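You operate a simulated robot arm through the tools that you are given. There is no shell and no other tool. Be economical: measure what you need, move in short steps, check, and stop when the job is done.

Carry out the task below with a simulated two-armed robot. There is one attempt and no reset: what you move stays moved.

Task
Put the grey bush on the tow end of the deck. Fetch the white cover and set it on the top of the gear rack. Take the white pin and leave it on the top of the gear rack. Fetch the yellow hub and set it on the black mat. Press the zero button three times. Take the grey weight and put it on the trolley top. Close the tray lid. Put the orange cup on the top of the lidded carton. Take the blue sleeve from the top of the packing bench and leave it on the top of the inspect bench. Fetch the cream fitting and set it on top of the purple cover. Push the strip drawer shut. Put the tin that says "dye tin" from the top of the lidded carton on the plate of post one and the tin marked "oil tin" on the top of the gear rack. Any order will do. Set down upright: white pin, yellow hub, orange cup, cream fitting.

The check looks at the end state, three seconds after you hand in, the way a careful person would. Anything else that was tipped, shoved, dropped, spilled or broken makes it a failure. A push-on lid holds only when it is set on centred and level and pressed home; a screw cap is set on level and turned clockwise until tight.

Robot
Two 7-joint arms with two-finger parallel grippers on one trunk, on a base that drives. Base frame: it is fixed to the floor where the robot stands at the start and does not move with it; the origin is under the middle of the robot, x ahead of it, y to its left, z up. Readings come in m, rad, newtons and seconds.
The left shoulder is at the start at [0.05, 0.187, 1.135], the right one opposite. Places, roughly: black mat [2.4, 0.2, 0.9]; blue sleeve (5x5x10 cm) [2.4, 1.7, 0.9]; cream fitting (8x6x11 cm) [0.6, 0.8, 0.4]; dye tin, oil tin, wax tin [-1.25, -0.75, 0.75]; grey bush (6x6x4 cm) [0.5, 0.1, 0.9]; grey weight (9x10x7 cm) [1.1, 1.9, 0.5]; orange cup (8x8x9 cm) [2.5, 2.4, 0.9]; plate of post one [-3.8, 1.4, 0.7]; purple cover [2.25, 2, 0.75]; strip drawer [2.2, -0.5, 0.8]; top of the gear rack [0.7, -1.7, 0.8]; top of the inspect bench [0.6, -0.5, 0.9]; top of the lidded carton [-1.3, -0.7, 0.8]; tow end of the deck [-3, 3.1, 0.4]; tray lid [2.4, 2.2, 0.9]; trolley top [0.8, 0.9, 0.8]; white cover (9x6x3 cm) [0.9, 0.1, 0.9]; white pin (5x4x6 cm) [0.5, -0.6, 0.9]; yellow hub (6x6x7 cm) [0.4, -0.9, 0.9]; zero button [0.5, -1.2, 0.9]. Payload 3.43 kg a hand.
Tool frame (each hand has its own): the origin (TCP) lies between the finger pads and is the grasp point; the fingertips stand 0.03 m ahead of it; z points along the fingers, y is the line along which they close. Largest opening 0.094 m; finger width 0.028, thickness 0.01; the body of the gripper, 0.05 by 0.096 m, starts 0.055 m behind the TCP.
Orientation is told as [roll, pitch, yaw] about the base's x, y, z axes, in that order, counted from this pose: with the fingers straight down and closing along the base's y, the tool's x points along the base's -x, its y along +y and its z along -z.

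Tools
- The arms move only by the tool nudge_tool. It takes "left_increments", "right_increments" or both (then of equal length, played together; a hand with none holds still); each is a list of rows, each a list of 7 numbers: the shift along the base's x, y, z in m, then the turn, a rotation vector about the base's x, y, z in rad, then the gripper command, from -1 (fully open) to 1 (shut), values between in proportion. In form: [[x, y, z, wx, wy, wz, grip], ...]. A call has 1 to 8 rows; each row is the pose to reach, as a shift and turn from the pose commanded when the call began. Each row takes 0.2 s and may step no farther than 0.05 m and 0.15 rad from the row before; otherwise, or with a gripper value out of range, the whole call is refused. A pose out of reach is approached as far as the arm can. The call stops where the force on the tool passes 40 N (or 10 N more than at its start, if that is more) or the arm is blocked; 0.2 s more then pass. Each finger travels about 0.153 m/s and halts on what it meets, pressing with about 26 N; the grip force reading is that of the motor and also rises with nothing between the fingers. The clock runs only during rows and for 0.2 s after the last one: add rows that repeat a pose to give the fingers time. It gives the time, the measured TCP pose, the force on the tool (base axes), the opening and the grip force at its end, in the units of the frame above (readings bear some noise), with the torque about the TCP (base axes, N m) and any sound that the robot's microphone picked up, and new pictures: "show" is both (left out), scene, wrist or none (wrist: the cameras of the hands that moved).
- Cameras (640 x 400 px; columns grow to the right, rows downward): "scene" is now at [0.145, -0.0368, 1.3139]; the picture's right is [-0.32, -0.95, 0.00], its down [-0.43, 0.14, -0.89] and it looks along [0.84, -0.28, -0.45] (base axes); focal length 214 px, centre (320, 200). "left" rides on the left gripper at [0.076, -0.014, -0.102] in its tool frame; the picture's right is [0.18, 0.98, 0.00], its down [-0.75, 0.14, -0.64] and it looks along [-0.63, 0.12, 0.77] (tool axes); focal length 243 px, centre (320, 200). "right" rides on the right gripper at [0.076, 0.014, -0.102] in its tool frame; the picture's right is [-0.18, 0.98, 0.00], its down [-0.75, -0.14, -0.64] and it looks along [-0.63, -0.12, 0.77] (tool axes); focal length 243 px, centre (320, 200). There is no depth. A picture from a camera that has moved, and an enlarged one, comes with that camera's place and axes in the base frame and with its lens. The place of the scene camera against the robot may be out by one fixed shift of up to 0.012 m in any direction.
- slide_trunk(by): slides the trunk up (or, below 0, down) by that many m; the arms and the scene camera ride with it, the base frame stays. It gives what a move gives, with no picture.
- base_move(legs): drives the robot by 1 to 6 legs, each [ahead, left, turn to the left] in m, m and rad, along the robot's own axes; the way and the turn of a leg run together, so that a leg with both is an arc; at most 1.5 m and 3.142 rad a leg. The arms and the cameras ride along, it lands a little off, and it stops where it bumps. It gives what a move gives, and a new picture of the scene camera.
- pan_tilt(pan, tilt): turns the head with the scene camera to pan (to the left, within 1.396 rad either way) and tilt (down, from -0.506 to 1.204), counted from straight ahead of the robot. It gives what a move gives, and a new picture of the scene camera.
- zoom(camera, box): a new picture of the part [left, top, right, bottom] of that camera's present view, enlarged. No time passes.
- job_done(): hands the job in; it is judged then, once.

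Work in short steps. Places have to be worked out from the pictures, the camera data and where the tool is seen: move nearer, look again, correct. Check each grasp and each placing, and mend what went wrong. You have 556 turns and 360 pictures in all, those below and enlarged ones among them. Open the grippers and draw the arms clear of the work before you hand the job in, unless the task says otherwise; then end with one line.

The tools are called after "Call:" as a command line: name --argument value ..., lists and objects as JSON in quotes. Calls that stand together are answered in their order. nudge_tool: Moves the arms, as the interface text tells. Its arguments: {"type":"object","properties":{"left_increments":{"type":"array"},"right_increments":{"type":"array"},"show":{"type":"string","enum":["both","scene","wrist","none"]}},"required":[]} The other tools are called the same way: slide_trunk (by) slides the trunk up or down; base_move (legs) drives the base; pan_tilt (pan, tilt) turns the head that bears the scene camera; zoom (camera, box) takes an enlarged picture of a part of a camera's view; job_done () hands the job in.

At the start:

```text
time: 0.0
left_tool_pos: [0.4018, 0.0501, 1.1827]
left_orientation: [0.0, -0.001, 0.001]
left_force: [-0.4, 0.2, -0.4]
left_torque: [0.02, -0.01, 0.03]
left_width: 0.0939
left_grasp_force: 0.1
right_tool_pos: [0.3506, -0.3065, 1.1976]
right_orientation: [0.0, 0.0, 0.0]
right_force: [-0.1, 0.0, 0.4]
right_torque: [-0.01, -0.01, 0.03]
right_width: 0.0938
right_grasp_force: 0.1
trunk travel left (down, up): [-0.35, 0.082]
robot x, y, heading: [-0.0016, -0.0008, -0.006]
head pan, tilt: [-0.325, 0.469]
```

scene: 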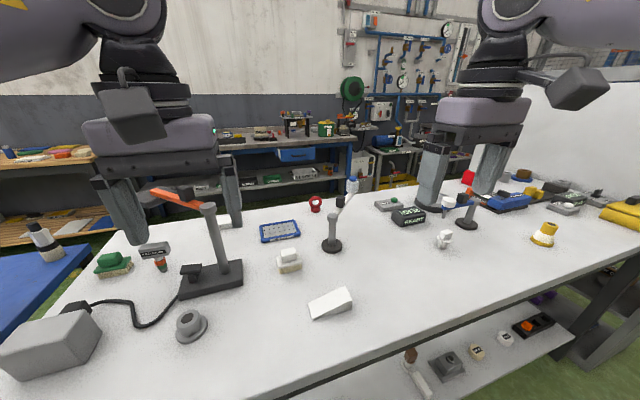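
right: 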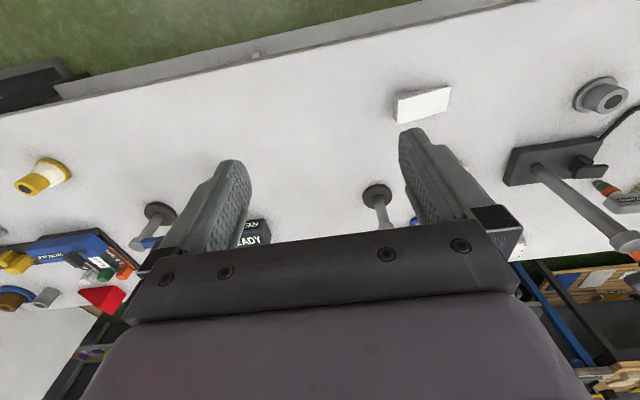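
left: 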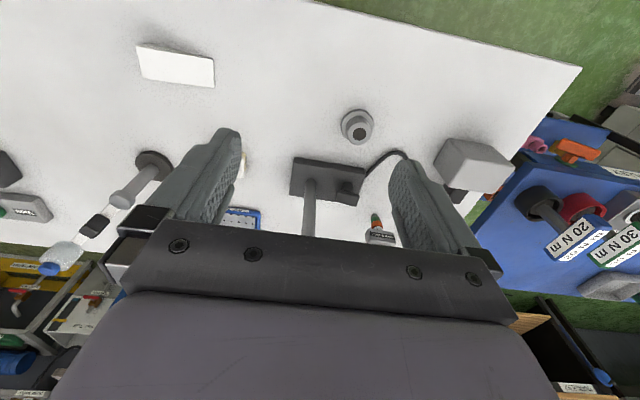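

I'll first look over the inspect bench in more detail.

Call:
zoom --camera "scene" --box '[80, 180, 360, 360]'

Call:
zoom --camera "scene" --box '[340, 130, 640, 330]'

Call:
pan_tilt --pan 0.9 --tilt 0.45

Call:
pan_tilt --pan -1.3 --tilt 0.5

```text
2.22 times, centred on (220, 270) of scene
camera zoom: at [0.145, -0.0368, 1.3139], right [-0.32, -0.95, 0.0], down [-0.43, 0.14, -0.89], along [0.84, -0.28, -0.45], focal length 477 px, centre (542, 44)
```

zoom: 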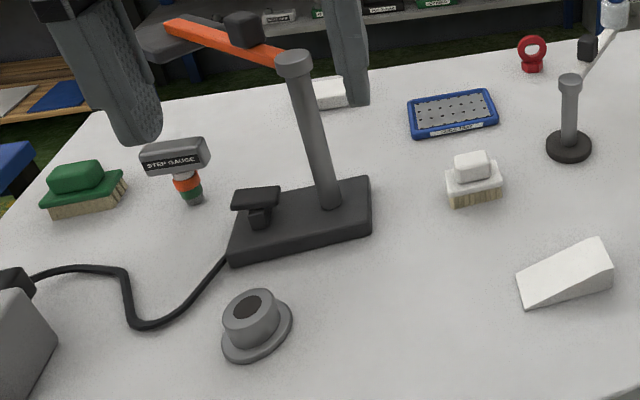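

```text
2.00 times, centred on (490, 230) of scene
camera zoom: at [0.145, -0.0368, 1.3139], right [-0.32, -0.95, 0.0], down [-0.43, 0.14, -0.89], along [0.84, -0.28, -0.45], focal length 429 px, centre (-20, 140)
```

zoom: 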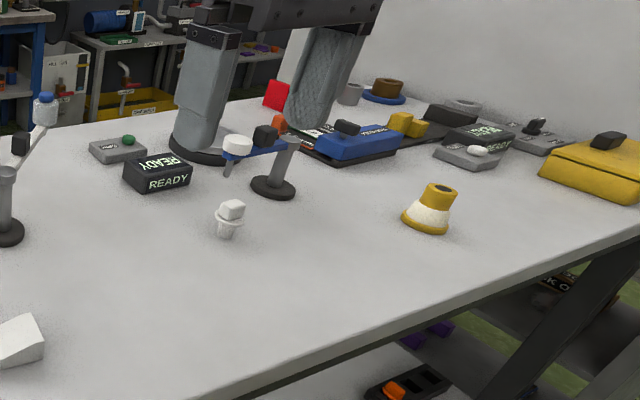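

```text
time: 1.4
left_tool_pos: [0.4002, 0.0497, 1.1821]
left_orientation: [-0.001, 0.0, 0.002]
left_force: [-0.2, -0.2, -0.1]
left_torque: [-0.01, -0.01, 0.0]
left_width: 0.0936
left_grasp_force: 0.0
right_tool_pos: [0.3511, -0.3067, 1.198]
right_orientation: [0.0, 0.0, 0.0]
right_force: [1.0, 0.4, -0.1]
right_torque: [0.01, -0.03, -0.01]
right_width: 0.0938
right_grasp_force: 0.0
trunk travel left (down, up): [-0.35, 0.082]
robot x, y, heading: [-0.0024, 0.0024, 0.001]
head pan, tilt: [0.901, 0.45]
camera scene: at [0.1153, 0.0644, 1.3157], right [0.78, -0.62, 0.0], down [-0.27, -0.34, -0.9], along [0.56, 0.71, -0.44], focal length 214 px, centre (320, 200)
```

scene: 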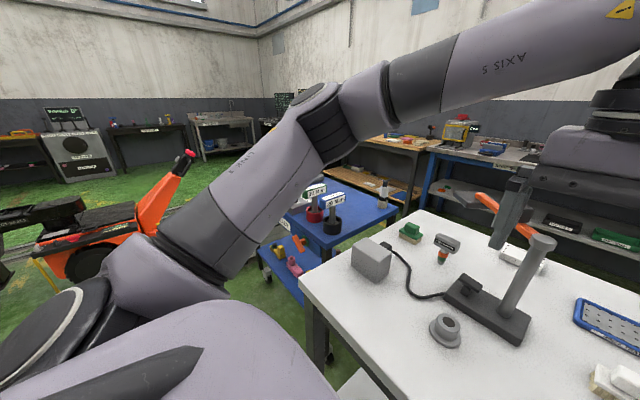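

```text
time: 3.5
left_tool_pos: [0.4022, 0.0492, 1.1815]
left_orientation: [-0.001, -0.001, 0.003]
left_force: [0.3, -0.2, -0.2]
left_torque: [0.0, 0.0, 0.01]
left_width: 0.0942
left_grasp_force: 0.1
right_tool_pos: [0.3517, -0.3062, 1.1974]
right_orientation: [-0.001, -0.001, 0.0]
right_force: [-0.2, -0.2, 0.1]
right_torque: [0.01, 0.02, 0.01]
right_width: 0.094
right_grasp_force: 0.0
trunk travel left (down, up): [-0.35, 0.082]
robot x, y, heading: [-0.0022, 0.0008, -0.003]
head pan, tilt: [-1.3, 0.499]
camera scene: at [0.0826, -0.0953, 1.3112], right [-0.96, -0.27, 0.0], down [-0.13, 0.46, -0.88], along [0.24, -0.85, -0.48], focal length 214 px, centre (320, 200)
```

scene: 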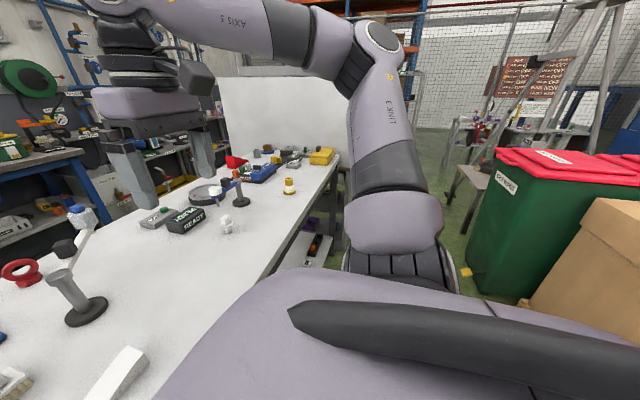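

The bush is at about (0.49, 0.127), on the bench at z ≈ 0.86. I bring the left hand above it and look again.

Call:
nudge_tool --left_increments '[[0.022, 0.019, -0.03, 0, 0, 0, -1], [0.044, 0.038, -0.06, 0, 0, 0, -1], [0.066, 0.057, -0.09, 0, 0, 0, -1], [0.088, 0.076, -0.12, 0, 0, 0, -1], [0.088, 0.076, -0.16, 0, 0, 0, -1], [0.088, 0.076, -0.18, 0, 0, 0, -1]]' --show "wrist"

Call:
pan_tilt --pan 0.1 --tilt 0.7

```text
time: 4.9
left_tool_pos: [0.4895, 0.1269, 1.0017]
left_orientation: [0.0, 0.0, 0.002]
left_force: [0.4, 0.3, -0.3]
left_torque: [-0.01, 0.0, 0.0]
left_width: 0.0939
left_grasp_force: 0.1
right_tool_pos: [0.3507, -0.3068, 1.1975]
right_orientation: [0.001, 0.001, -0.001]
right_force: [-0.6, 0.2, 0.0]
right_torque: [0.02, 0.01, 0.01]
right_width: 0.0939
right_grasp_force: 0.0
trunk travel left (down, up): [-0.35, 0.082]
robot x, y, heading: [-0.0, -0.0029, 0.003]
head pan, tilt: [-1.3, 0.499]
camera left: at [0.4128, 0.1118, 1.1045], right [-0.19, 0.98, 0.0], down [0.75, 0.14, 0.64], along [0.63, 0.12, -0.77], focal length 243 px, centre (320, 200)
```

left: 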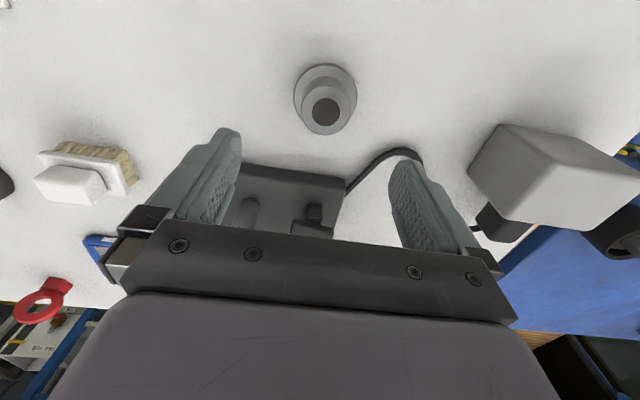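

```text
time: 6.4
left_tool_pos: [0.49, 0.1263, 1.0016]
left_orientation: [0.001, 0.001, 0.002]
left_force: [0.1, -0.9, -0.4]
left_torque: [-0.04, -0.03, 0.02]
left_width: 0.0939
left_grasp_force: 0.0
right_tool_pos: [0.3506, -0.3066, 1.198]
right_orientation: [0.0, 0.0, 0.0]
right_force: [-0.2, -0.5, -0.9]
right_torque: [-0.05, 0.02, -0.04]
right_width: 0.0939
right_grasp_force: 0.2
trunk travel left (down, up): [-0.35, 0.082]
robot x, y, heading: [-0.0001, 0.0028, -0.003]
head pan, tilt: [0.099, 0.7]
camera scene: at [0.1427, 0.0008, 1.2935], right [0.1, -1.0, 0.0], down [-0.64, -0.06, -0.77], along [0.76, 0.08, -0.64], focal length 214 px, centre (320, 200)
```

scene: 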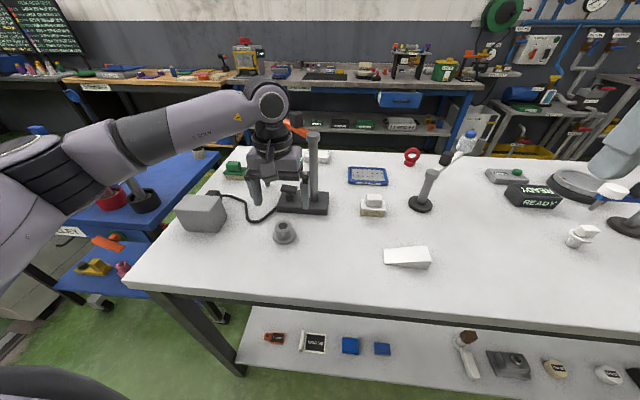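

The bush centre works out at (0.484, 0.131). I descend and grip its body above the flange.

Call:
nudge_tool --left_increments '[[-0.005, 0.004, -0.04, 0, 0, 0, -1], [-0.005, 0.004, -0.08, 0, 0, 0, -1], [-0.005, 0.004, -0.1, 0, 0, 0, -1], [-0.005, 0.004, -0.1, 0, 0, 0, 0], [-0.005, 0.004, -0.1, 0, 0, 0, 1], [-0.005, 0.004, -0.1, 0, 0, 0, 1], [-0.005, 0.004, -0.06, 0, 0, 0, 1]]' --show "wrist"

```text
time: 7.4
left_tool_pos: [0.4872, 0.1343, 0.909]
left_orientation: [-0.001, -0.018, 0.006]
left_force: [-4.7, 1.7, 14.9]
left_torque: [0.36, 0.37, 0.02]
left_width: 0.0548
left_grasp_force: 7.1
right_tool_pos: [0.3499, -0.3065, 1.1987]
right_orientation: [0.002, -0.004, 0.001]
right_force: [1.1, -0.6, -0.3]
right_torque: [0.0, 0.0, 0.0]
right_width: 0.0939
right_grasp_force: 0.0
trunk travel left (down, up): [-0.35, 0.082]
robot x, y, heading: [-0.0027, -0.0027, 0.004]
head pan, tilt: [0.099, 0.7]
stopped in row 4 (left hand): the force on the tool passed its limit (the readings are from after the stop); the commanded pose is now the measured one
camera left: at [0.4089, 0.1184, 1.012], right [-0.19, 0.98, 0.0], down [0.74, 0.15, 0.65], along [0.64, 0.12, -0.76], focal length 243 px, centre (320, 200)
```

left: 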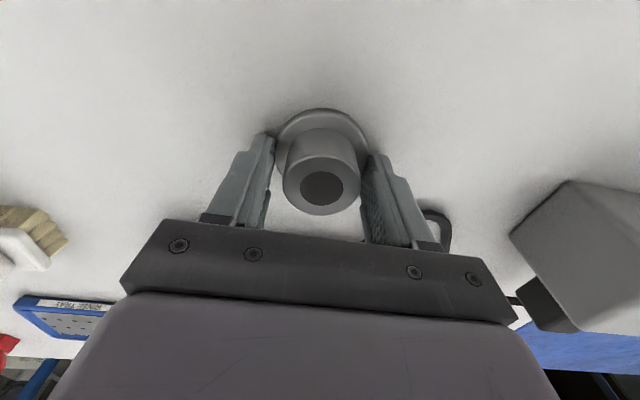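

The fingertips met the flange while closing; the bush is centred. I rise 4 mm and close on its body.

Call:
nudge_tool --left_increments '[[-0.002, -0.002, 0.004, 0, 0, 0, 0.0], [-0.002, -0.002, 0.004, 0, 0, 0, 1], [-0.002, -0.002, 0.004, 0, 0, 0, 1], [-0.002, -0.002, 0.004, 0, 0, 0, 1], [-0.002, -0.002, 0.044, 0, 0, 0, 1], [-0.002, -0.002, 0.09, 0, 0, 0, 1]]' --show "wrist"

```text
time: 8.8
left_tool_pos: [0.4848, 0.1339, 0.9975]
left_orientation: [0.002, -0.011, 0.004]
left_force: [-0.1, 0.5, -1.8]
left_torque: [-0.01, 0.0, 0.03]
left_width: 0.0543
left_grasp_force: 26.1
right_tool_pos: [0.3515, -0.306, 1.1974]
right_orientation: [0.001, 0.0, 0.0]
right_force: [0.2, 0.3, -0.1]
right_torque: [0.02, 0.01, -0.02]
right_width: 0.094
right_grasp_force: 0.1
trunk travel left (down, up): [-0.35, 0.082]
robot x, y, heading: [-0.0032, 0.0002, -0.003]
head pan, tilt: [0.099, 0.7]
camera left: at [0.4065, 0.1183, 1.0997], right [-0.19, 0.98, 0.0], down [0.75, 0.14, 0.65], along [0.64, 0.12, -0.76], focal length 243 px, centre (320, 200)
```

left: 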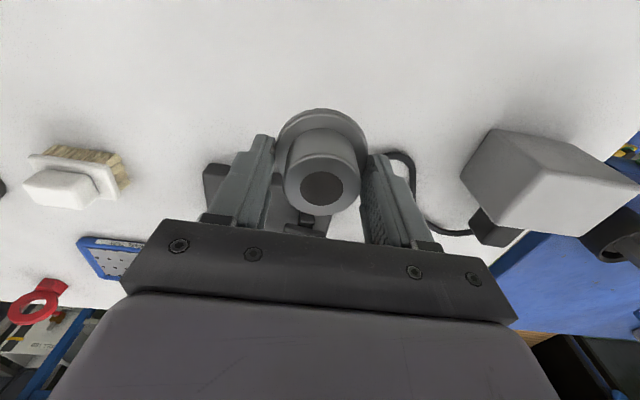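

The bush is held firmly. I tuck the left arm back and up, then back away from the bench to survey behind.

Call:
nudge_tool --left_increments '[[-0.02, 0, 0.045, 0, 0, 0, 1], [-0.05, 0, 0.08, 0, 0, 0, 1], [-0.08, 0, 0.12, 0, 0, 0, 1], [-0.11, 0.01, 0.16, 0, 0, 0, 1], [-0.13, 0.02, 0.18, 0, 0, 0, 1]]' --show "none"

Call:
base_move --legs '[[-0.35, 0, 0], [0, 0, 1.57]]'

```text
refused: row 4 steps farther than a row can; nothing moved
```

```text
time: 15.0
left_tool_pos: [-0.4953, 0.4816, 0.9974]
left_orientation: [0.0, -0.011, 1.6]
left_force: [-0.5, -0.2, -0.4]
left_torque: [-0.01, 0.03, 0.03]
left_width: 0.0542
left_grasp_force: 26.3
right_tool_pos: [-0.0526, 0.3575, 1.1978]
right_orientation: [0.001, 0.0, 1.596]
right_force: [-0.1, -0.3, 0.1]
right_torque: [-0.04, 0.04, 0.01]
right_width: 0.094
right_grasp_force: 0.0
trunk travel left (down, up): [-0.35, 0.082]
robot x, y, heading: [-0.3505, 0.001, 1.595]
head pan, tilt: [0.099, 0.7]
camera scene: at [-0.363, 0.1349, 1.2935], right [0.99, 0.12, 0.0], down [0.08, -0.64, -0.76], along [-0.09, 0.76, -0.64], focal length 214 px, centre (320, 200)
```

scene: 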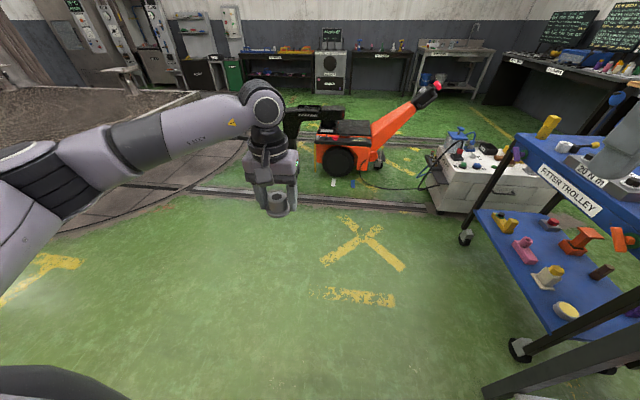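

The floor around is open and the bush is held. I turn to face the carton behind the start position.

Call:
base_move --legs '[[0, 0, 1.9]]'

```text
time: 19.9
left_tool_pos: [-0.7608, -0.291, 0.9971]
left_orientation: [0.001, -0.009, -2.789]
left_force: [0.1, 0.3, -0.7]
left_torque: [-0.02, 0.0, 0.0]
left_width: 0.0542
left_grasp_force: 26.2
right_tool_pos: [-0.7852, 0.1665, 1.1974]
right_orientation: [0.0, 0.002, -2.794]
right_force: [0.8, 0.3, 0.0]
right_torque: [0.05, 0.0, -0.02]
right_width: 0.0938
right_grasp_force: 0.1
trunk travel left (down, up): [-0.35, 0.082]
robot x, y, heading: [-0.3483, -0.0023, -2.791]
head pan, tilt: [0.099, 0.7]
camera scene: at [-0.4824, -0.0648, 1.2935], right [-0.43, 0.9, 0.0], down [0.58, 0.28, -0.76], along [-0.69, -0.33, -0.64], focal length 214 px, centre (320, 200)
```

scene: 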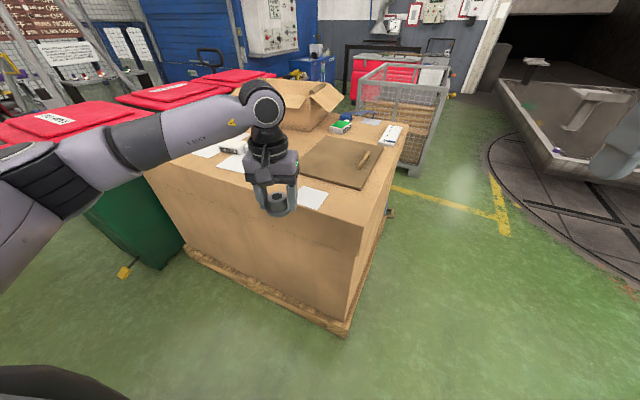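

The tins stand behind my left hand. I retract and raise the left arm, then look again.

Call:
nudge_tool --left_increments '[[0.02, 0.0, 0.04, 0, 0, 0, 1], [0.045, -0.01, 0.08, 0, 0, 0, 1], [0.07, -0.02, 0.12, 0, 0, 0, 1], [0.1, -0.03, 0.15, 0, 0, 0, 1], [0.13, -0.04, 0.18, 0, 0, 0, 1]]' --show "scene"

```text
time: 21.1
left_tool_pos: [-0.6294, -0.3326, 1.1784]
left_orientation: [0.001, -0.011, -2.787]
left_force: [0.6, -0.4, -0.9]
left_torque: [0.02, -0.01, 0.02]
left_width: 0.0542
left_grasp_force: 26.2
right_tool_pos: [-0.7832, 0.1681, 1.1976]
right_orientation: [0.0, 0.0, -2.794]
right_force: [-0.6, 0.1, 0.1]
right_torque: [-0.01, -0.02, 0.01]
right_width: 0.0939
right_grasp_force: 0.1
trunk travel left (down, up): [-0.35, 0.082]
robot x, y, heading: [-0.352, -0.0017, -2.796]
head pan, tilt: [0.099, 0.7]
camera scene: at [-0.4817, -0.0646, 1.2936], right [-0.43, 0.9, 0.0], down [0.58, 0.28, -0.77], along [-0.69, -0.33, -0.64], focal length 214 px, centre (320, 200)
```

scene: 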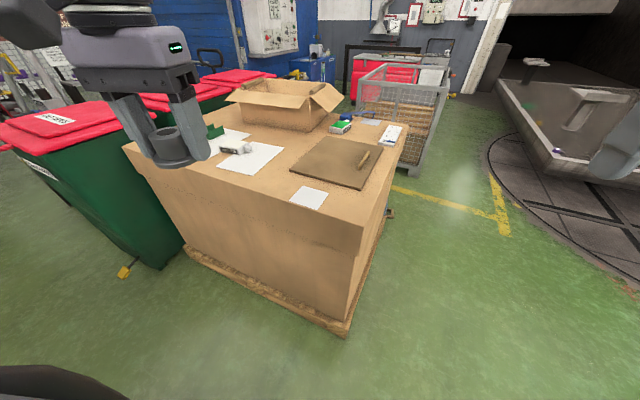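

Call:
base_move --legs '[[0, 0, -0.35], [0, 0.7, 0]]'

```text
time: 26.0
left_tool_pos: [-0.7202, -0.9113, 1.1783]
left_orientation: [0.0, -0.011, -3.125]
left_force: [-0.3, 0.5, -2.0]
left_torque: [0.0, -0.01, 0.0]
left_width: 0.0538
left_grasp_force: 25.2
right_tool_pos: [-0.7027, -0.3896, 1.1975]
right_orientation: [-0.001, 0.0, -3.13]
right_force: [-0.4, -0.6, 0.8]
right_torque: [0.0, 0.01, -0.03]
right_width: 0.0938
right_grasp_force: 0.1
trunk travel left (down, up): [-0.35, 0.082]
robot x, y, heading: [-0.346, -0.6922, -3.124]
head pan, tilt: [0.099, 0.7]
camera scene: at [-0.4896, -0.7085, 1.2935], right [-0.11, 0.99, 0.0], down [0.64, 0.07, -0.76], along [-0.76, -0.09, -0.64], focal length 214 px, centre (320, 200)
```

scene: 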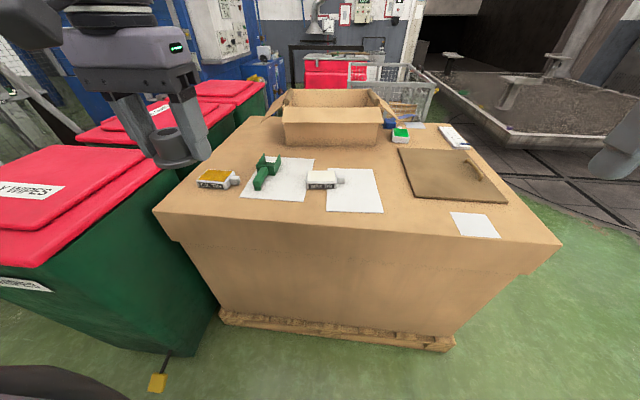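

Call:
zoom --camera "scene" --box '[180, 130, 420, 230]'

```text
2.67 times, centred on (300, 180) of scene
camera zoom: at [-0.4896, -0.7085, 1.2935], right [-0.11, 0.99, 0.0], down [0.64, 0.07, -0.76], along [-0.76, -0.09, -0.64], focal length 572 px, centre (373, 253)
```

zoom: 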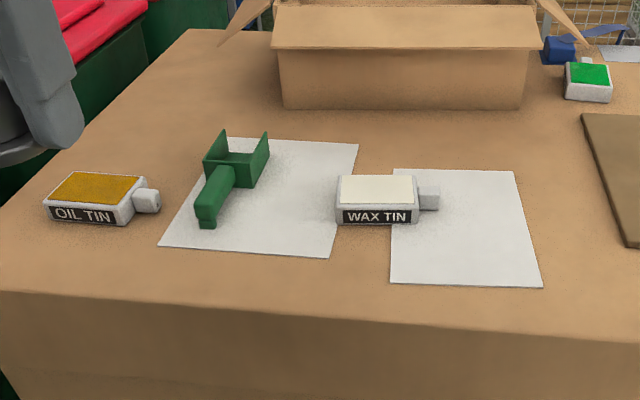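

Oil tin and wax tin are read; the green-topped one is probably the dye tin. I zoom on it, and look at its label.

Call:
zoom --camera "scene" --box '[375, 110, 439, 150]'

```text
10.00 times, centred on (407, 130) of scene
camera zoom: at [-0.4896, -0.7085, 1.2935], right [-0.11, 0.99, 0.0], down [0.64, 0.07, -0.76], along [-0.76, -0.09, -0.64], focal length 2145 px, centre (-550, 900)
```

zoom: 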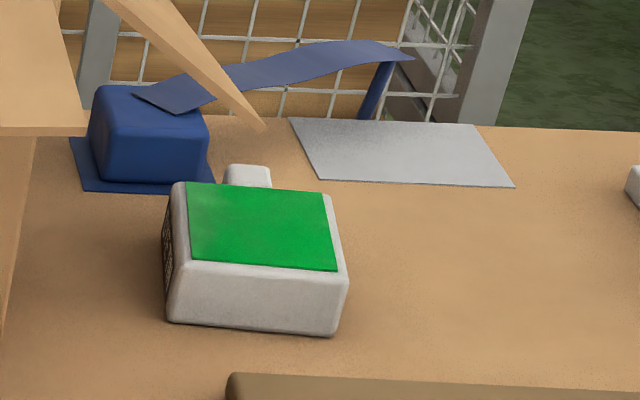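

By elimination the green-topped one is the dye tin (label on its hidden side). I drive round to the carton's north side to reach it.

Call:
base_move --legs '[[0, -1.15, 0], [1.25, 0, 0], [0, 0, 1.56]]'

```text
time: 41.4
left_tool_pos: [-1.3742, 0.0587, 1.179]
left_orientation: [0.0, -0.01, -1.559]
left_force: [1.3, 0.0, -0.7]
left_torque: [0.02, -0.01, 0.03]
left_width: 0.0532
left_grasp_force: 26.0
right_tool_pos: [-1.8959, 0.0809, 1.1983]
right_orientation: [0.001, -0.001, -1.563]
right_force: [0.7, 0.1, 0.0]
right_torque: [-0.02, 0.06, -0.05]
right_width: 0.0939
right_grasp_force: 0.1
trunk travel left (down, up): [-0.35, 0.082]
robot x, y, heading: [-1.594, 0.4329, -1.56]
head pan, tilt: [0.099, 0.7]
camera scene: at [-1.5844, 0.2828, 1.2935], right [-0.99, -0.11, 0.0], down [-0.07, 0.64, -0.76], along [0.08, -0.76, -0.64], focal length 214 px, centre (320, 200)
```

scene: 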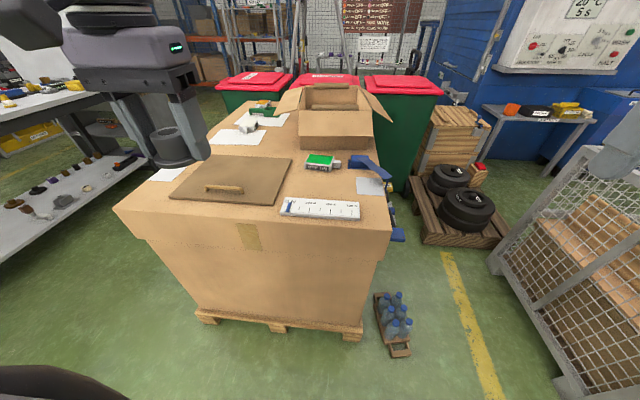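

Intersecting the two views puts the dye tin at about (-1.51, -0.44) with the carton top near z = 0.85. I shift the base so the tin lies in reach of the right hand.

Call:
base_move --legs '[[0, 0.15, 0], [0.12, 0, 0]]'

Call:
nudge_tool --right_increments '[[0.01, -0.03, 0, 0, 0, 0.15, -1], [0.03, -0.06, 0, 0, 0, 0.3, -1], [0.05, -0.09, 0, 0, 0, 0.45, -1], [0.07, -0.12, 0, 0, 0, 0.6, -1], [0.09, -0.15, 0, 0, 0, 0.75, -1], [0.11, -0.18, 0, 0, 0, 0.9, -1], [0.13, -0.2, 0, 0, 0, 1.05, -1], [0.15, -0.22, 0, 0, 0, 1.2, -1]]' --show "both"

```text
time: 43.7
left_tool_pos: [-1.2238, -0.0601, 1.1785]
left_orientation: [-0.001, -0.01, -1.559]
left_force: [-0.1, -1.2, -2.0]
left_torque: [0.03, -0.01, -0.03]
left_width: 0.0532
left_grasp_force: 26.0
right_tool_pos: [-1.7462, -0.0388, 1.1978]
right_orientation: [0.0, -0.002, -1.565]
right_force: [0.1, -0.8, 0.0]
right_torque: [0.0, 0.0, -0.02]
right_width: 0.0939
right_grasp_force: 0.0
trunk travel left (down, up): [-0.35, 0.082]
robot x, y, heading: [-1.4432, 0.3198, -1.567]
head pan, tilt: [0.099, 0.7]
camera scene: at [-1.4325, 0.164, 1.2934], right [-0.99, -0.11, 0.0], down [-0.07, 0.64, -0.76], along [0.08, -0.76, -0.64], focal length 214 px, centre (320, 200)
```

scene: 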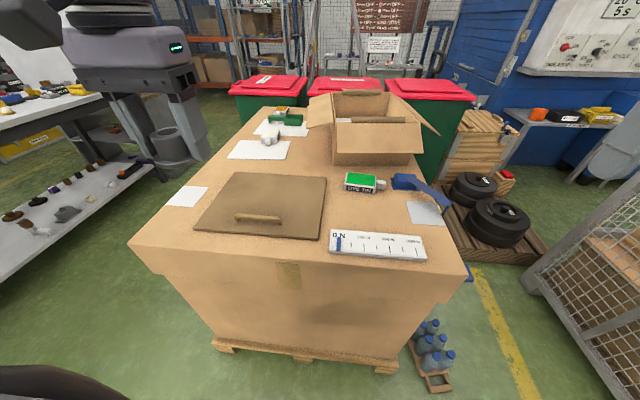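

```text
time: 45.5
left_tool_pos: [-1.2226, -0.0589, 1.1795]
left_orientation: [-0.001, -0.012, -1.559]
left_force: [-0.5, -0.2, -1.6]
left_torque: [0.01, 0.02, 0.01]
left_width: 0.0531
left_grasp_force: 25.7
right_tool_pos: [-1.594, -0.0514, 1.1851]
right_orientation: [-0.005, 0.001, -0.377]
right_force: [0.7, 0.4, 0.3]
right_torque: [0.0, -0.01, 0.01]
right_width: 0.0943
right_grasp_force: 0.0
right hand out of reach, approached as far as the arm can: row 5, 6, 7, 8
trunk travel left (down, up): [-0.35, 0.082]
robot x, y, heading: [-1.4406, 0.3132, -1.564]
head pan, tilt: [0.099, 0.7]
camera scene: at [-1.4326, 0.165, 1.2935], right [-0.99, -0.11, 0.0], down [-0.07, 0.64, -0.76], along [0.08, -0.76, -0.64], focal length 214 px, centre (320, 200)
camera right: at [-1.6589, -0.0108, 1.2858], right [0.53, 0.85, 0.0], down [0.65, -0.41, 0.64], along [0.54, -0.34, -0.77], focal length 243 px, centre (320, 200)
```

scene: 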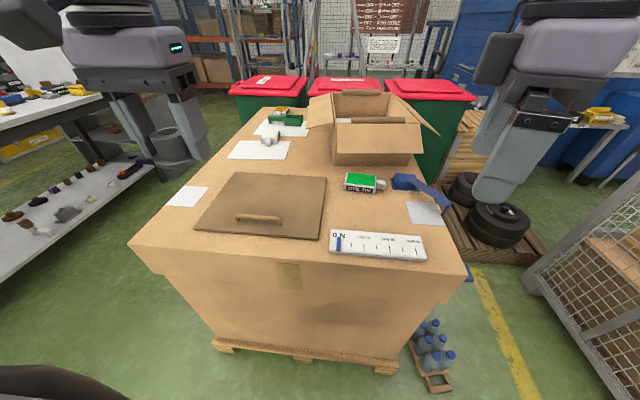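
right: 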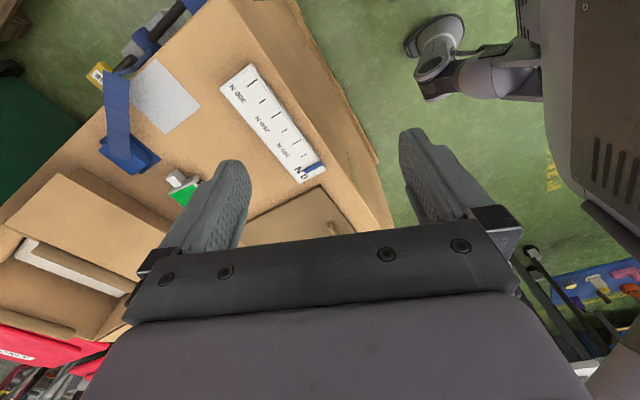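

Reach is limited at this height. I check the label, then lower the hand to see how far it goes.

Call:
zoom --camera "scene" --box '[320, 155, 416, 215]'

Call:
nudge_tool --right_increments '[[0, 0, -0.05, 0, 0, 0.1, -1], [0.01, -0.03, -0.09, 0, 0, 0.2, -1], [0.02, -0.07, -0.11, 0, 0, 0.3, -1], [0.03, -0.11, -0.13, 0, 0, 0.377, -1], [0.04, -0.15, -0.15, 0, 0, 0.377, -1], [0.05, -0.19, -0.17, 0, 0, 0.377, -1], [0.06, -0.23, -0.19, 0, 0, 0.377, -1]]' --show "both"

```text
6.67 times, centred on (368, 185) of scene
camera zoom: at [-1.4326, 0.165, 1.2935], right [-0.99, -0.11, 0.0], down [-0.07, 0.64, -0.76], along [0.08, -0.76, -0.64], focal length 1430 px, centre (0, 300)
```

zoom: 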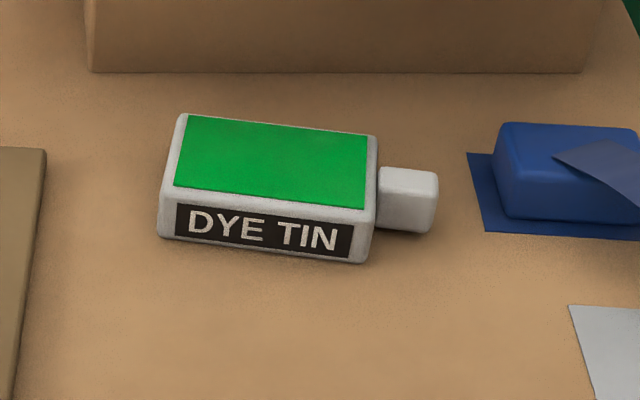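

```text
refused: row 2 steps farther than a row can; nothing moved
```

Call:
nudge_tool --right_increments '[[0, 0, -0.05, 0, 0, 0.1, -1], [0.01, -0.02, -0.09, 0, 0, 0.2, -1], [0.02, -0.06, -0.11, 0, 0, 0.3, -1], [0.03, -0.1, -0.13, 0, 0, 0.377, -1], [0.04, -0.14, -0.15, 0, 0, 0.377, -1], [0.05, -0.18, -0.17, 0, 0, 0.377, -1], [0.06, -0.22, -0.19, 0, 0, 0.377, -1]]' --show "both"

```text
time: 47.1
left_tool_pos: [-1.2216, -0.0601, 1.1786]
left_orientation: [-0.001, -0.012, -1.559]
left_force: [-0.2, -0.1, -1.9]
left_torque: [0.0, -0.01, -0.01]
left_width: 0.0531
left_grasp_force: 26.1
right_tool_pos: [-1.5501, 0.0155, 1.0186]
right_orientation: [-0.034, -0.004, -0.07]
right_force: [0.1, 0.0, 1.3]
right_torque: [0.0, 0.0, -0.01]
right_width: 0.0939
right_grasp_force: 0.0
right hand out of reach, approached as far as the arm can: row 1, 2, 3, 4, 5, 6, 7
trunk travel left (down, up): [-0.35, 0.082]
robot x, y, heading: [-1.442, 0.317, -1.56]
head pan, tilt: [0.099, 0.7]
camera scene: at [-1.4326, 0.1649, 1.2935], right [-0.99, -0.11, 0.0], down [-0.07, 0.64, -0.76], along [0.08, -0.76, -0.64], focal length 214 px, centre (320, 200)
camera right: at [-1.625, 0.0379, 1.1204], right [0.25, 0.97, -0.03], down [0.74, -0.17, 0.65], along [0.62, -0.19, -0.76], focal length 243 px, centre (320, 200)
```

scene: 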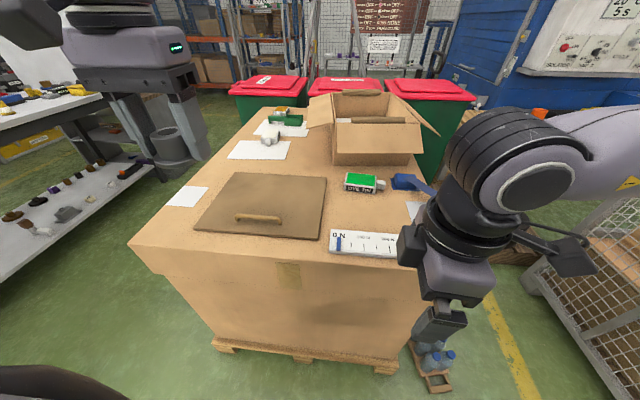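
right: 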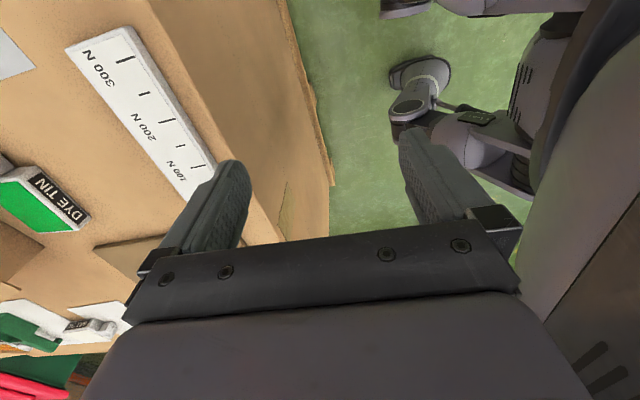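

The rotated wrist shortens the reach a lot. I turn the hand back to natural yaw and test the forward reach at low height.

Call:
nudge_tool --right_increments '[[0, 0, 0.03, 0, 0, -0.15, -1], [-0.02, 0, 0.03, 0, 0, -0.3, -1], [-0.03, 0, 0.03, 0, 0, -0.45, -1], [-0.04, -0.02, 0.03, 0, 0, -0.6, -1], [-0.05, -0.06, 0.03, 0, 0, -0.75, -1], [-0.05, -0.1, 0.03, 0, 0, -0.9, -1], [-0.05, -0.14, 0.03, 0, 0, -1.05, -1], [-0.04, -0.18, 0.03, 0, 0, -1.2, -1]]' --show "none"

Call:
nudge_tool --right_increments '[[0, -0.04, 0, 0, 0, -0.15, -1], [0, -0.08, 0, 0, 0, -0.3, -1], [0.0, -0.12, 0, 0, 0, -0.3, -1], [0.0, -0.16, 0, 0, 0, -0.3, -1], [0.0, -0.2, 0, 0, 0, -0.3, -1], [0.0, -0.24, 0, 0, 0, -0.3, -1], [0.0, -0.28, 0, 0, 0, -0.3, -1]]' --show "none"

```text
time: 48.9
left_tool_pos: [-1.2222, -0.059, 1.1792]
left_orientation: [-0.001, -0.012, -1.558]
left_force: [1.3, -0.1, -0.8]
left_torque: [0.01, 0.0, -0.01]
left_width: 0.0531
left_grasp_force: 25.9
right_tool_pos: [-1.6145, -0.1552, 1.0461]
right_orientation: [-0.032, -0.003, -1.271]
right_force: [0.0, 0.6, -0.3]
right_torque: [0.0, 0.02, 0.02]
right_width: 0.0937
right_grasp_force: 0.1
right hand out of reach, approached as far as the arm can: row 8
trunk travel left (down, up): [-0.35, 0.082]
robot x, y, heading: [-1.4416, 0.3151, -1.561]
head pan, tilt: [0.099, 0.7]
```

```text
time: 50.5
left_tool_pos: [-1.2214, -0.0595, 1.1792]
left_orientation: [0.0, -0.013, -1.558]
left_force: [-0.5, 0.9, -0.5]
left_torque: [0.03, -0.03, 0.0]
left_width: 0.053
left_grasp_force: 25.7
right_tool_pos: [-1.7085, -0.2321, 1.0437]
right_orientation: [-0.035, -0.003, -1.569]
right_force: [-0.4, 0.0, -0.9]
right_torque: [-0.01, -0.02, 0.02]
right_width: 0.0941
right_grasp_force: 0.1
right hand out of reach, approached as far as the arm can: row 1, 2, 3, 4, 5, 6, 7
trunk travel left (down, up): [-0.35, 0.082]
robot x, y, heading: [-1.443, 0.316, -1.561]
head pan, tilt: [0.099, 0.7]
```

Natural-yaw reach is about 0.6 m from the axis. I look straight down to see my base's footprint relative to the carton.

Call:
pan_tilt --pan 0.0 --tilt 1.2

```text
time: 51.4
left_tool_pos: [-1.2221, -0.0593, 1.1781]
left_orientation: [0.001, -0.013, -1.559]
left_force: [-0.2, -0.7, -0.5]
left_torque: [0.01, 0.01, 0.0]
left_width: 0.0533
left_grasp_force: 26.0
right_tool_pos: [-1.7077, -0.2324, 1.0431]
right_orientation: [-0.031, -0.004, -1.57]
right_force: [-1.0, 0.6, 0.5]
right_torque: [0.01, -0.03, 0.01]
right_width: 0.0939
right_grasp_force: 0.0
trunk travel left (down, up): [-0.35, 0.082]
robot x, y, heading: [-1.4405, 0.3128, -1.564]
head pan, tilt: [0.0, 1.201]
camera scene: at [-1.4412, 0.1934, 1.2576], right [-1.0, -0.01, 0.0], down [-0.01, 0.93, -0.36], along [0.0, -0.36, -0.93], focal length 214 px, centre (320, 200)
```

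scene: 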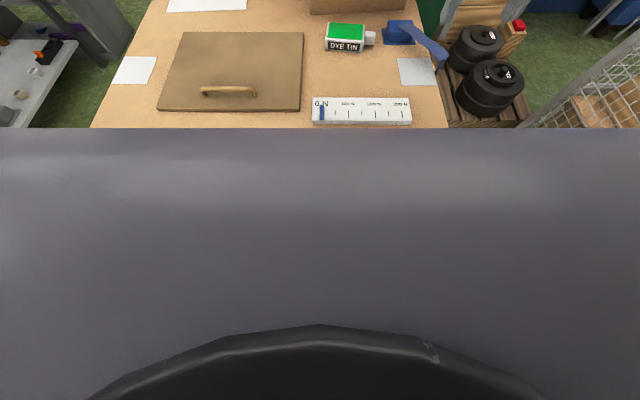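

I'll test whether turning the hand the other way (−yaw) keeps more reach.

Call:
nudge_tool --right_increments '[[0.02, 0.02, 0.0, 0, 0, -0.15, -1], [0.04, 0.03, 0.0, 0, 0, -0.3, -1], [0.06, 0.03, 0.0, 0, 0, -0.45, -1], [0.08, 0.03, 0.0, 0, 0, -0.6, -1], [0.1, 0.03, 0.0, 0, 0, -0.75, -1], [0.12, 0.03, 0.0, 0, 0, -0.9, -1], [0.14, 0.03, 0.0, 0, 0, -1.05, -1], [0.16, 0.03, 0.0, 0, 0, -1.2, -1]]' --show "none"

Call:
nudge_tool --right_increments '[[0, 0, 0.0, 0, 0, -0.15, -1], [0, 0, 0.0, 0, 0, -0.3, -1], [0, -0.03, 0.0, 0, 0, -0.37, -1], [0, -0.06, 0.0, 0, 0, -0.37, -1], [0, -0.1, 0.0, 0, 0, -0.37, -1]]' --show "none"

```text
time: 53.2
left_tool_pos: [-1.2224, -0.0597, 1.1784]
left_orientation: [0.001, -0.011, -1.558]
left_force: [-0.3, -0.2, -0.9]
left_torque: [0.03, 0.0, 0.02]
left_width: 0.0527
left_grasp_force: 26.2
right_tool_pos: [-1.6133, -0.1484, 1.0463]
right_orientation: [-0.03, -0.001, -2.772]
right_force: [-0.7, -0.7, 0.0]
right_torque: [-0.02, 0.0, -0.01]
right_width: 0.0943
right_grasp_force: 0.1
right hand out of reach, approached as far as the arm can: row 3, 4, 5, 6, 7, 8
trunk travel left (down, up): [-0.35, 0.082]
robot x, y, heading: [-1.4416, 0.3174, -1.564]
head pan, tilt: [0.0, 1.201]
```

```text
time: 54.4
left_tool_pos: [-1.2226, -0.0592, 1.1787]
left_orientation: [0.0, -0.012, -1.558]
left_force: [0.6, -0.3, -1.2]
left_torque: [0.01, -0.01, 0.0]
left_width: 0.053
left_grasp_force: 25.2
right_tool_pos: [-1.6548, -0.1933, 1.0444]
right_orientation: [-0.032, -0.002, -3.141]
right_force: [-0.3, 0.6, 0.3]
right_torque: [0.01, 0.0, 0.02]
right_width: 0.0942
right_grasp_force: 0.0
right hand out of reach, approached as far as the arm can: row 3, 4, 5
trunk travel left (down, up): [-0.35, 0.082]
robot x, y, heading: [-1.4412, 0.3154, -1.565]
head pan, tilt: [0.0, 1.201]
```

Turning this way works better, best about 20° to the right. I raise the trunk and shift the base so the tin lies in that direction, closer to the carton edge.

Call:
slide_trunk --by 0.08

Call:
base_move --legs '[[0, 0.155, 0], [0.12, 0, 0]]'

Call:
pan_tilt --pan -0.3 --tilt 0.8

```text
time: 55.6
left_tool_pos: [-1.223, -0.06, 1.2578]
left_orientation: [0.0, -0.008, -1.558]
left_force: [-0.2, 0.2, -1.0]
left_torque: [0.0, -0.02, -0.01]
left_width: 0.0525
left_grasp_force: 25.9
right_tool_pos: [-1.6547, -0.1928, 1.1247]
right_orientation: [-0.032, -0.002, -3.138]
right_force: [-1.0, 0.2, -0.1]
right_torque: [0.0, -0.02, 0.01]
right_width: 0.0944
right_grasp_force: 0.0
trunk travel left (down, up): [-0.43, 0.002]
robot x, y, heading: [-1.4403, 0.3161, -1.567]
head pan, tilt: [0.0, 1.201]
```

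```text
time: 57.9
left_tool_pos: [-1.0697, -0.1701, 1.2578]
left_orientation: [0.0, -0.009, -1.56]
left_force: [0.1, 0.5, -0.9]
left_torque: [-0.02, 0.02, -0.01]
left_width: 0.0523
left_grasp_force: 26.4
right_tool_pos: [-1.5019, -0.3037, 1.1255]
right_orientation: [-0.031, -0.001, -3.142]
right_force: [0.5, 0.2, 0.7]
right_torque: [0.0, -0.01, -0.02]
right_width: 0.0941
right_grasp_force: 0.1
trunk travel left (down, up): [-0.43, 0.002]
robot x, y, heading: [-1.2887, 0.204, -1.561]
head pan, tilt: [0.0, 1.201]
stopped in leg 2: the robot was blocked; the commanded pose is now the measured one
camera scene: at [-1.2882, 0.0835, 1.3377], right [-1.0, -0.01, 0.0], down [-0.01, 0.93, -0.36], along [0.0, -0.36, -0.93], focal length 214 px, centre (320, 200)
```

scene: 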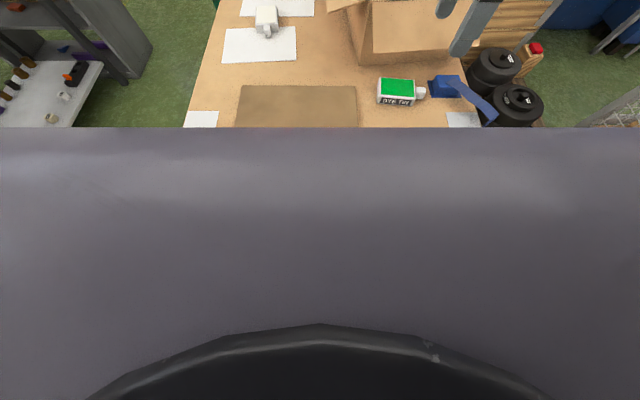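

```text
time: 58.8
left_tool_pos: [-1.0691, -0.171, 1.258]
left_orientation: [0.002, -0.01, -1.558]
left_force: [-0.1, -0.2, -1.4]
left_torque: [-0.02, 0.01, 0.01]
left_width: 0.0526
left_grasp_force: 25.9
right_tool_pos: [-1.5008, -0.3037, 1.1244]
right_orientation: [-0.034, -0.002, -3.143]
right_force: [0.3, 0.0, -0.6]
right_torque: [-0.01, -0.01, -0.01]
right_width: 0.0941
right_grasp_force: 0.0
trunk travel left (down, up): [-0.43, 0.002]
robot x, y, heading: [-1.2875, 0.2064, -1.563]
head pan, tilt: [-0.3, 0.799]
camera scene: at [-1.3118, 0.0609, 1.3652], right [-0.96, 0.29, 0.0], down [0.21, 0.69, -0.7], along [-0.2, -0.67, -0.72], focal length 214 px, centre (320, 200)
```

scene: 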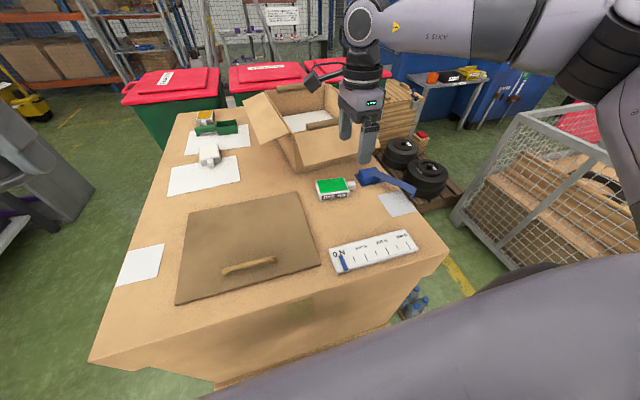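

Contact stopped the base at the carton's edge (0.20). I lower the right hand toward the tin at (-1.51, -0.44).

Call:
nudge_tool --right_increments '[[0.0, -0.0, -0.045, 0.01, 0, 0, -1], [0.0, -0.02, -0.085, 0.02, 0, 0, -1], [0.0, -0.05, -0.12, 0.03, 0, 0, -1], [-0.005, -0.09, -0.14, 0.03, 0, 0, -1], [-0.01, -0.13, -0.15, 0.03, 0, 0, -1], [-0.01, -0.138, -0.16, 0.03, 0, 0, -1]]' --show "both"

```text
time: 60.2
left_tool_pos: [-1.0701, -0.1711, 1.2578]
left_orientation: [0.0, -0.012, -1.56]
left_force: [-0.5, -0.4, -0.8]
left_torque: [-0.03, 0.01, -0.02]
left_width: 0.0527
left_grasp_force: 26.0
right_tool_pos: [-1.567, -0.3209, 1.0185]
right_orientation: [-0.062, -0.002, -3.142]
right_force: [0.3, -0.6, 0.3]
right_torque: [0.0, 0.04, 0.01]
right_width: 0.094
right_grasp_force: 0.1
right hand out of reach, approached as far as the arm can: row 1, 2, 3, 4, 5, 6
trunk travel left (down, up): [-0.43, 0.002]
robot x, y, heading: [-1.2894, 0.2052, -1.559]
head pan, tilt: [-0.3, 0.799]
camera scene: at [-1.3117, 0.0608, 1.3653], right [-0.96, 0.29, 0.0], down [0.21, 0.69, -0.7], along [-0.2, -0.67, -0.72], focal length 214 px, centre (320, 200)
camera right: at [-1.4901, -0.3418, 1.1198], right [-0.18, -0.98, -0.06], down [-0.75, 0.1, 0.65], along [-0.63, 0.17, -0.76], focal length 243 px, centre (320, 200)
```

scene: 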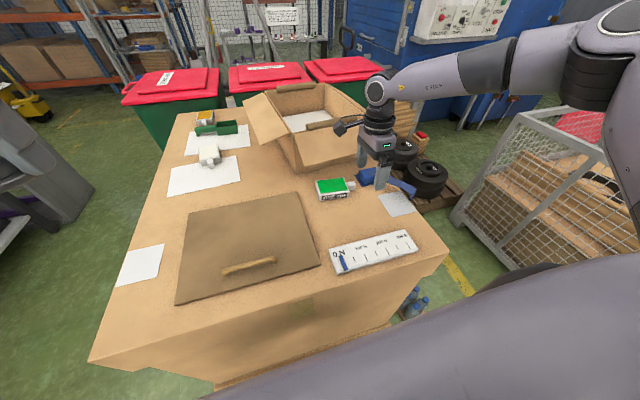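
right: 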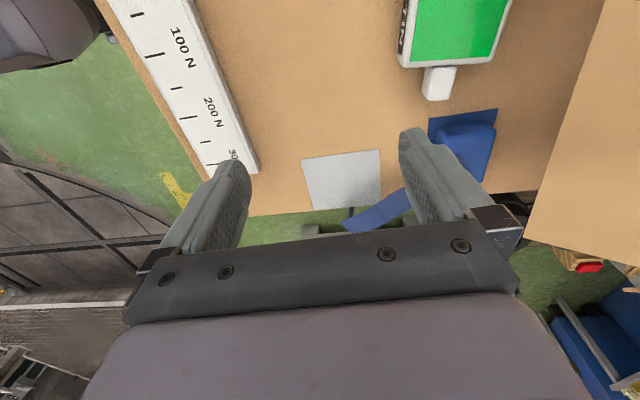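

The arm is fully stretched 0.11 m short. I'll instead reach over with a tilted, closed gripper in natural yaw and draw the tin closer. First I turn the hand back, closing and tilting it.

Call:
nudge_tool --right_increments '[[0, 0.02, 0.02, 0, 0, 0.15, -1], [0.01, 0.03, 0.03, 0, 0, 0.3, -1], [0.02, 0.03, 0.03, 0, 0, 0.45, -1], [0.02, 0.03, 0.03, 0, 0, 0.6, -1], [0.03, 0.03, 0.03, 0, 0, 0.75, 0], [0.04, 0.03, 0.03, 0, 0, 0.9, 1], [0.05, 0.03, 0.03, 0, 0, 1.05, 1], [0.06, 0.03, 0.03, 0, 0, 1.2, 1]]' --show "none"

Call:
nudge_tool --right_increments '[[0, 0, 0, 0, 0, 0.15, 1], [0, 0, 0, 0, 0, 0.3, 1], [0.0, 0.0, 0, 0, 0, 0.37, 1]]' --show "none"

Call:
nudge_tool --right_increments '[[0, 0, 0, -0.13, 0, 0, 1], [0, 0, 0, -0.26, 0, 0, 1], [0.0, -0.03, 0, -0.39, 0, 0, 1], [0.0, -0.07, 0, -0.52, 0, 0, 1], [0.0, -0.11, 0, -0.52, 0, 0, 1], [0.0, -0.15, 0, -0.52, 0, 0, 1]]' --show "scene"

```text
time: 62.0
left_tool_pos: [-1.0696, -0.1711, 1.2581]
left_orientation: [-0.001, -0.011, -1.559]
left_force: [-1.3, -1.0, -1.6]
left_torque: [-0.02, -0.02, 0.0]
left_width: 0.0527
left_grasp_force: 25.9
right_tool_pos: [-1.507, -0.2898, 1.0512]
right_orientation: [-0.062, -0.001, -1.937]
right_force: [0.0, 0.0, 0.6]
right_torque: [-0.03, -0.01, 0.04]
right_width: 0.0
right_grasp_force: 25.5
trunk travel left (down, up): [-0.43, 0.002]
robot x, y, heading: [-1.2896, 0.2034, -1.56]
head pan, tilt: [-0.3, 0.799]
```

```text
time: 62.8
left_tool_pos: [-1.0706, -0.1718, 1.2585]
left_orientation: [0.0, -0.01, -1.558]
left_force: [-0.4, 0.2, -2.2]
left_torque: [-0.02, -0.01, 0.02]
left_width: 0.0528
left_grasp_force: 25.6
right_tool_pos: [-1.507, -0.2895, 1.0495]
right_orientation: [-0.064, -0.004, -1.568]
right_force: [0.9, 0.5, -0.2]
right_torque: [-0.02, 0.02, -0.03]
right_width: 0.0002
right_grasp_force: 26.0
trunk travel left (down, up): [-0.43, 0.002]
robot x, y, heading: [-1.2876, 0.2048, -1.559]
head pan, tilt: [-0.3, 0.799]
```

```text
time: 64.2
left_tool_pos: [-1.0704, -0.1706, 1.2584]
left_orientation: [0.002, -0.01, -1.559]
left_force: [-0.4, 0.1, -1.7]
left_torque: [0.0, -0.02, -0.01]
left_width: 0.0524
left_grasp_force: 26.2
right_tool_pos: [-1.5335, -0.4068, 1.0623]
right_orientation: [-0.059, -0.525, -1.57]
right_force: [0.8, -1.1, -0.2]
right_torque: [-0.04, -0.01, 0.0]
right_width: 0.0
right_grasp_force: 26.0
right hand out of reach, approached as far as the arm can: row 5, 6
trunk travel left (down, up): [-0.43, 0.002]
robot x, y, heading: [-1.2899, 0.2014, -1.568]
head pan, tilt: [-0.3, 0.799]
camera scene: at [-1.312, 0.0605, 1.3652], right [-0.96, 0.29, 0.0], down [0.21, 0.69, -0.7], along [-0.2, -0.67, -0.72], focal length 214 px, centre (320, 200)
```

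scene: 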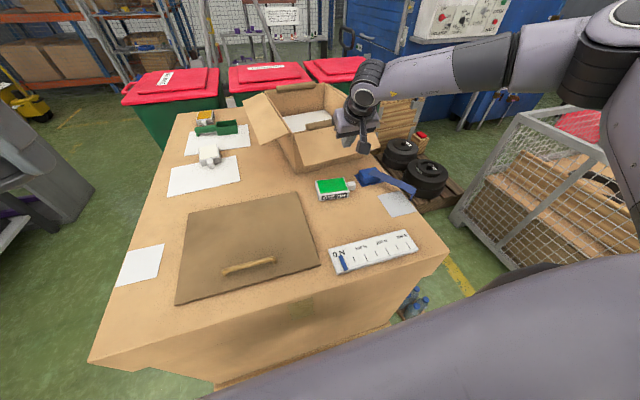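

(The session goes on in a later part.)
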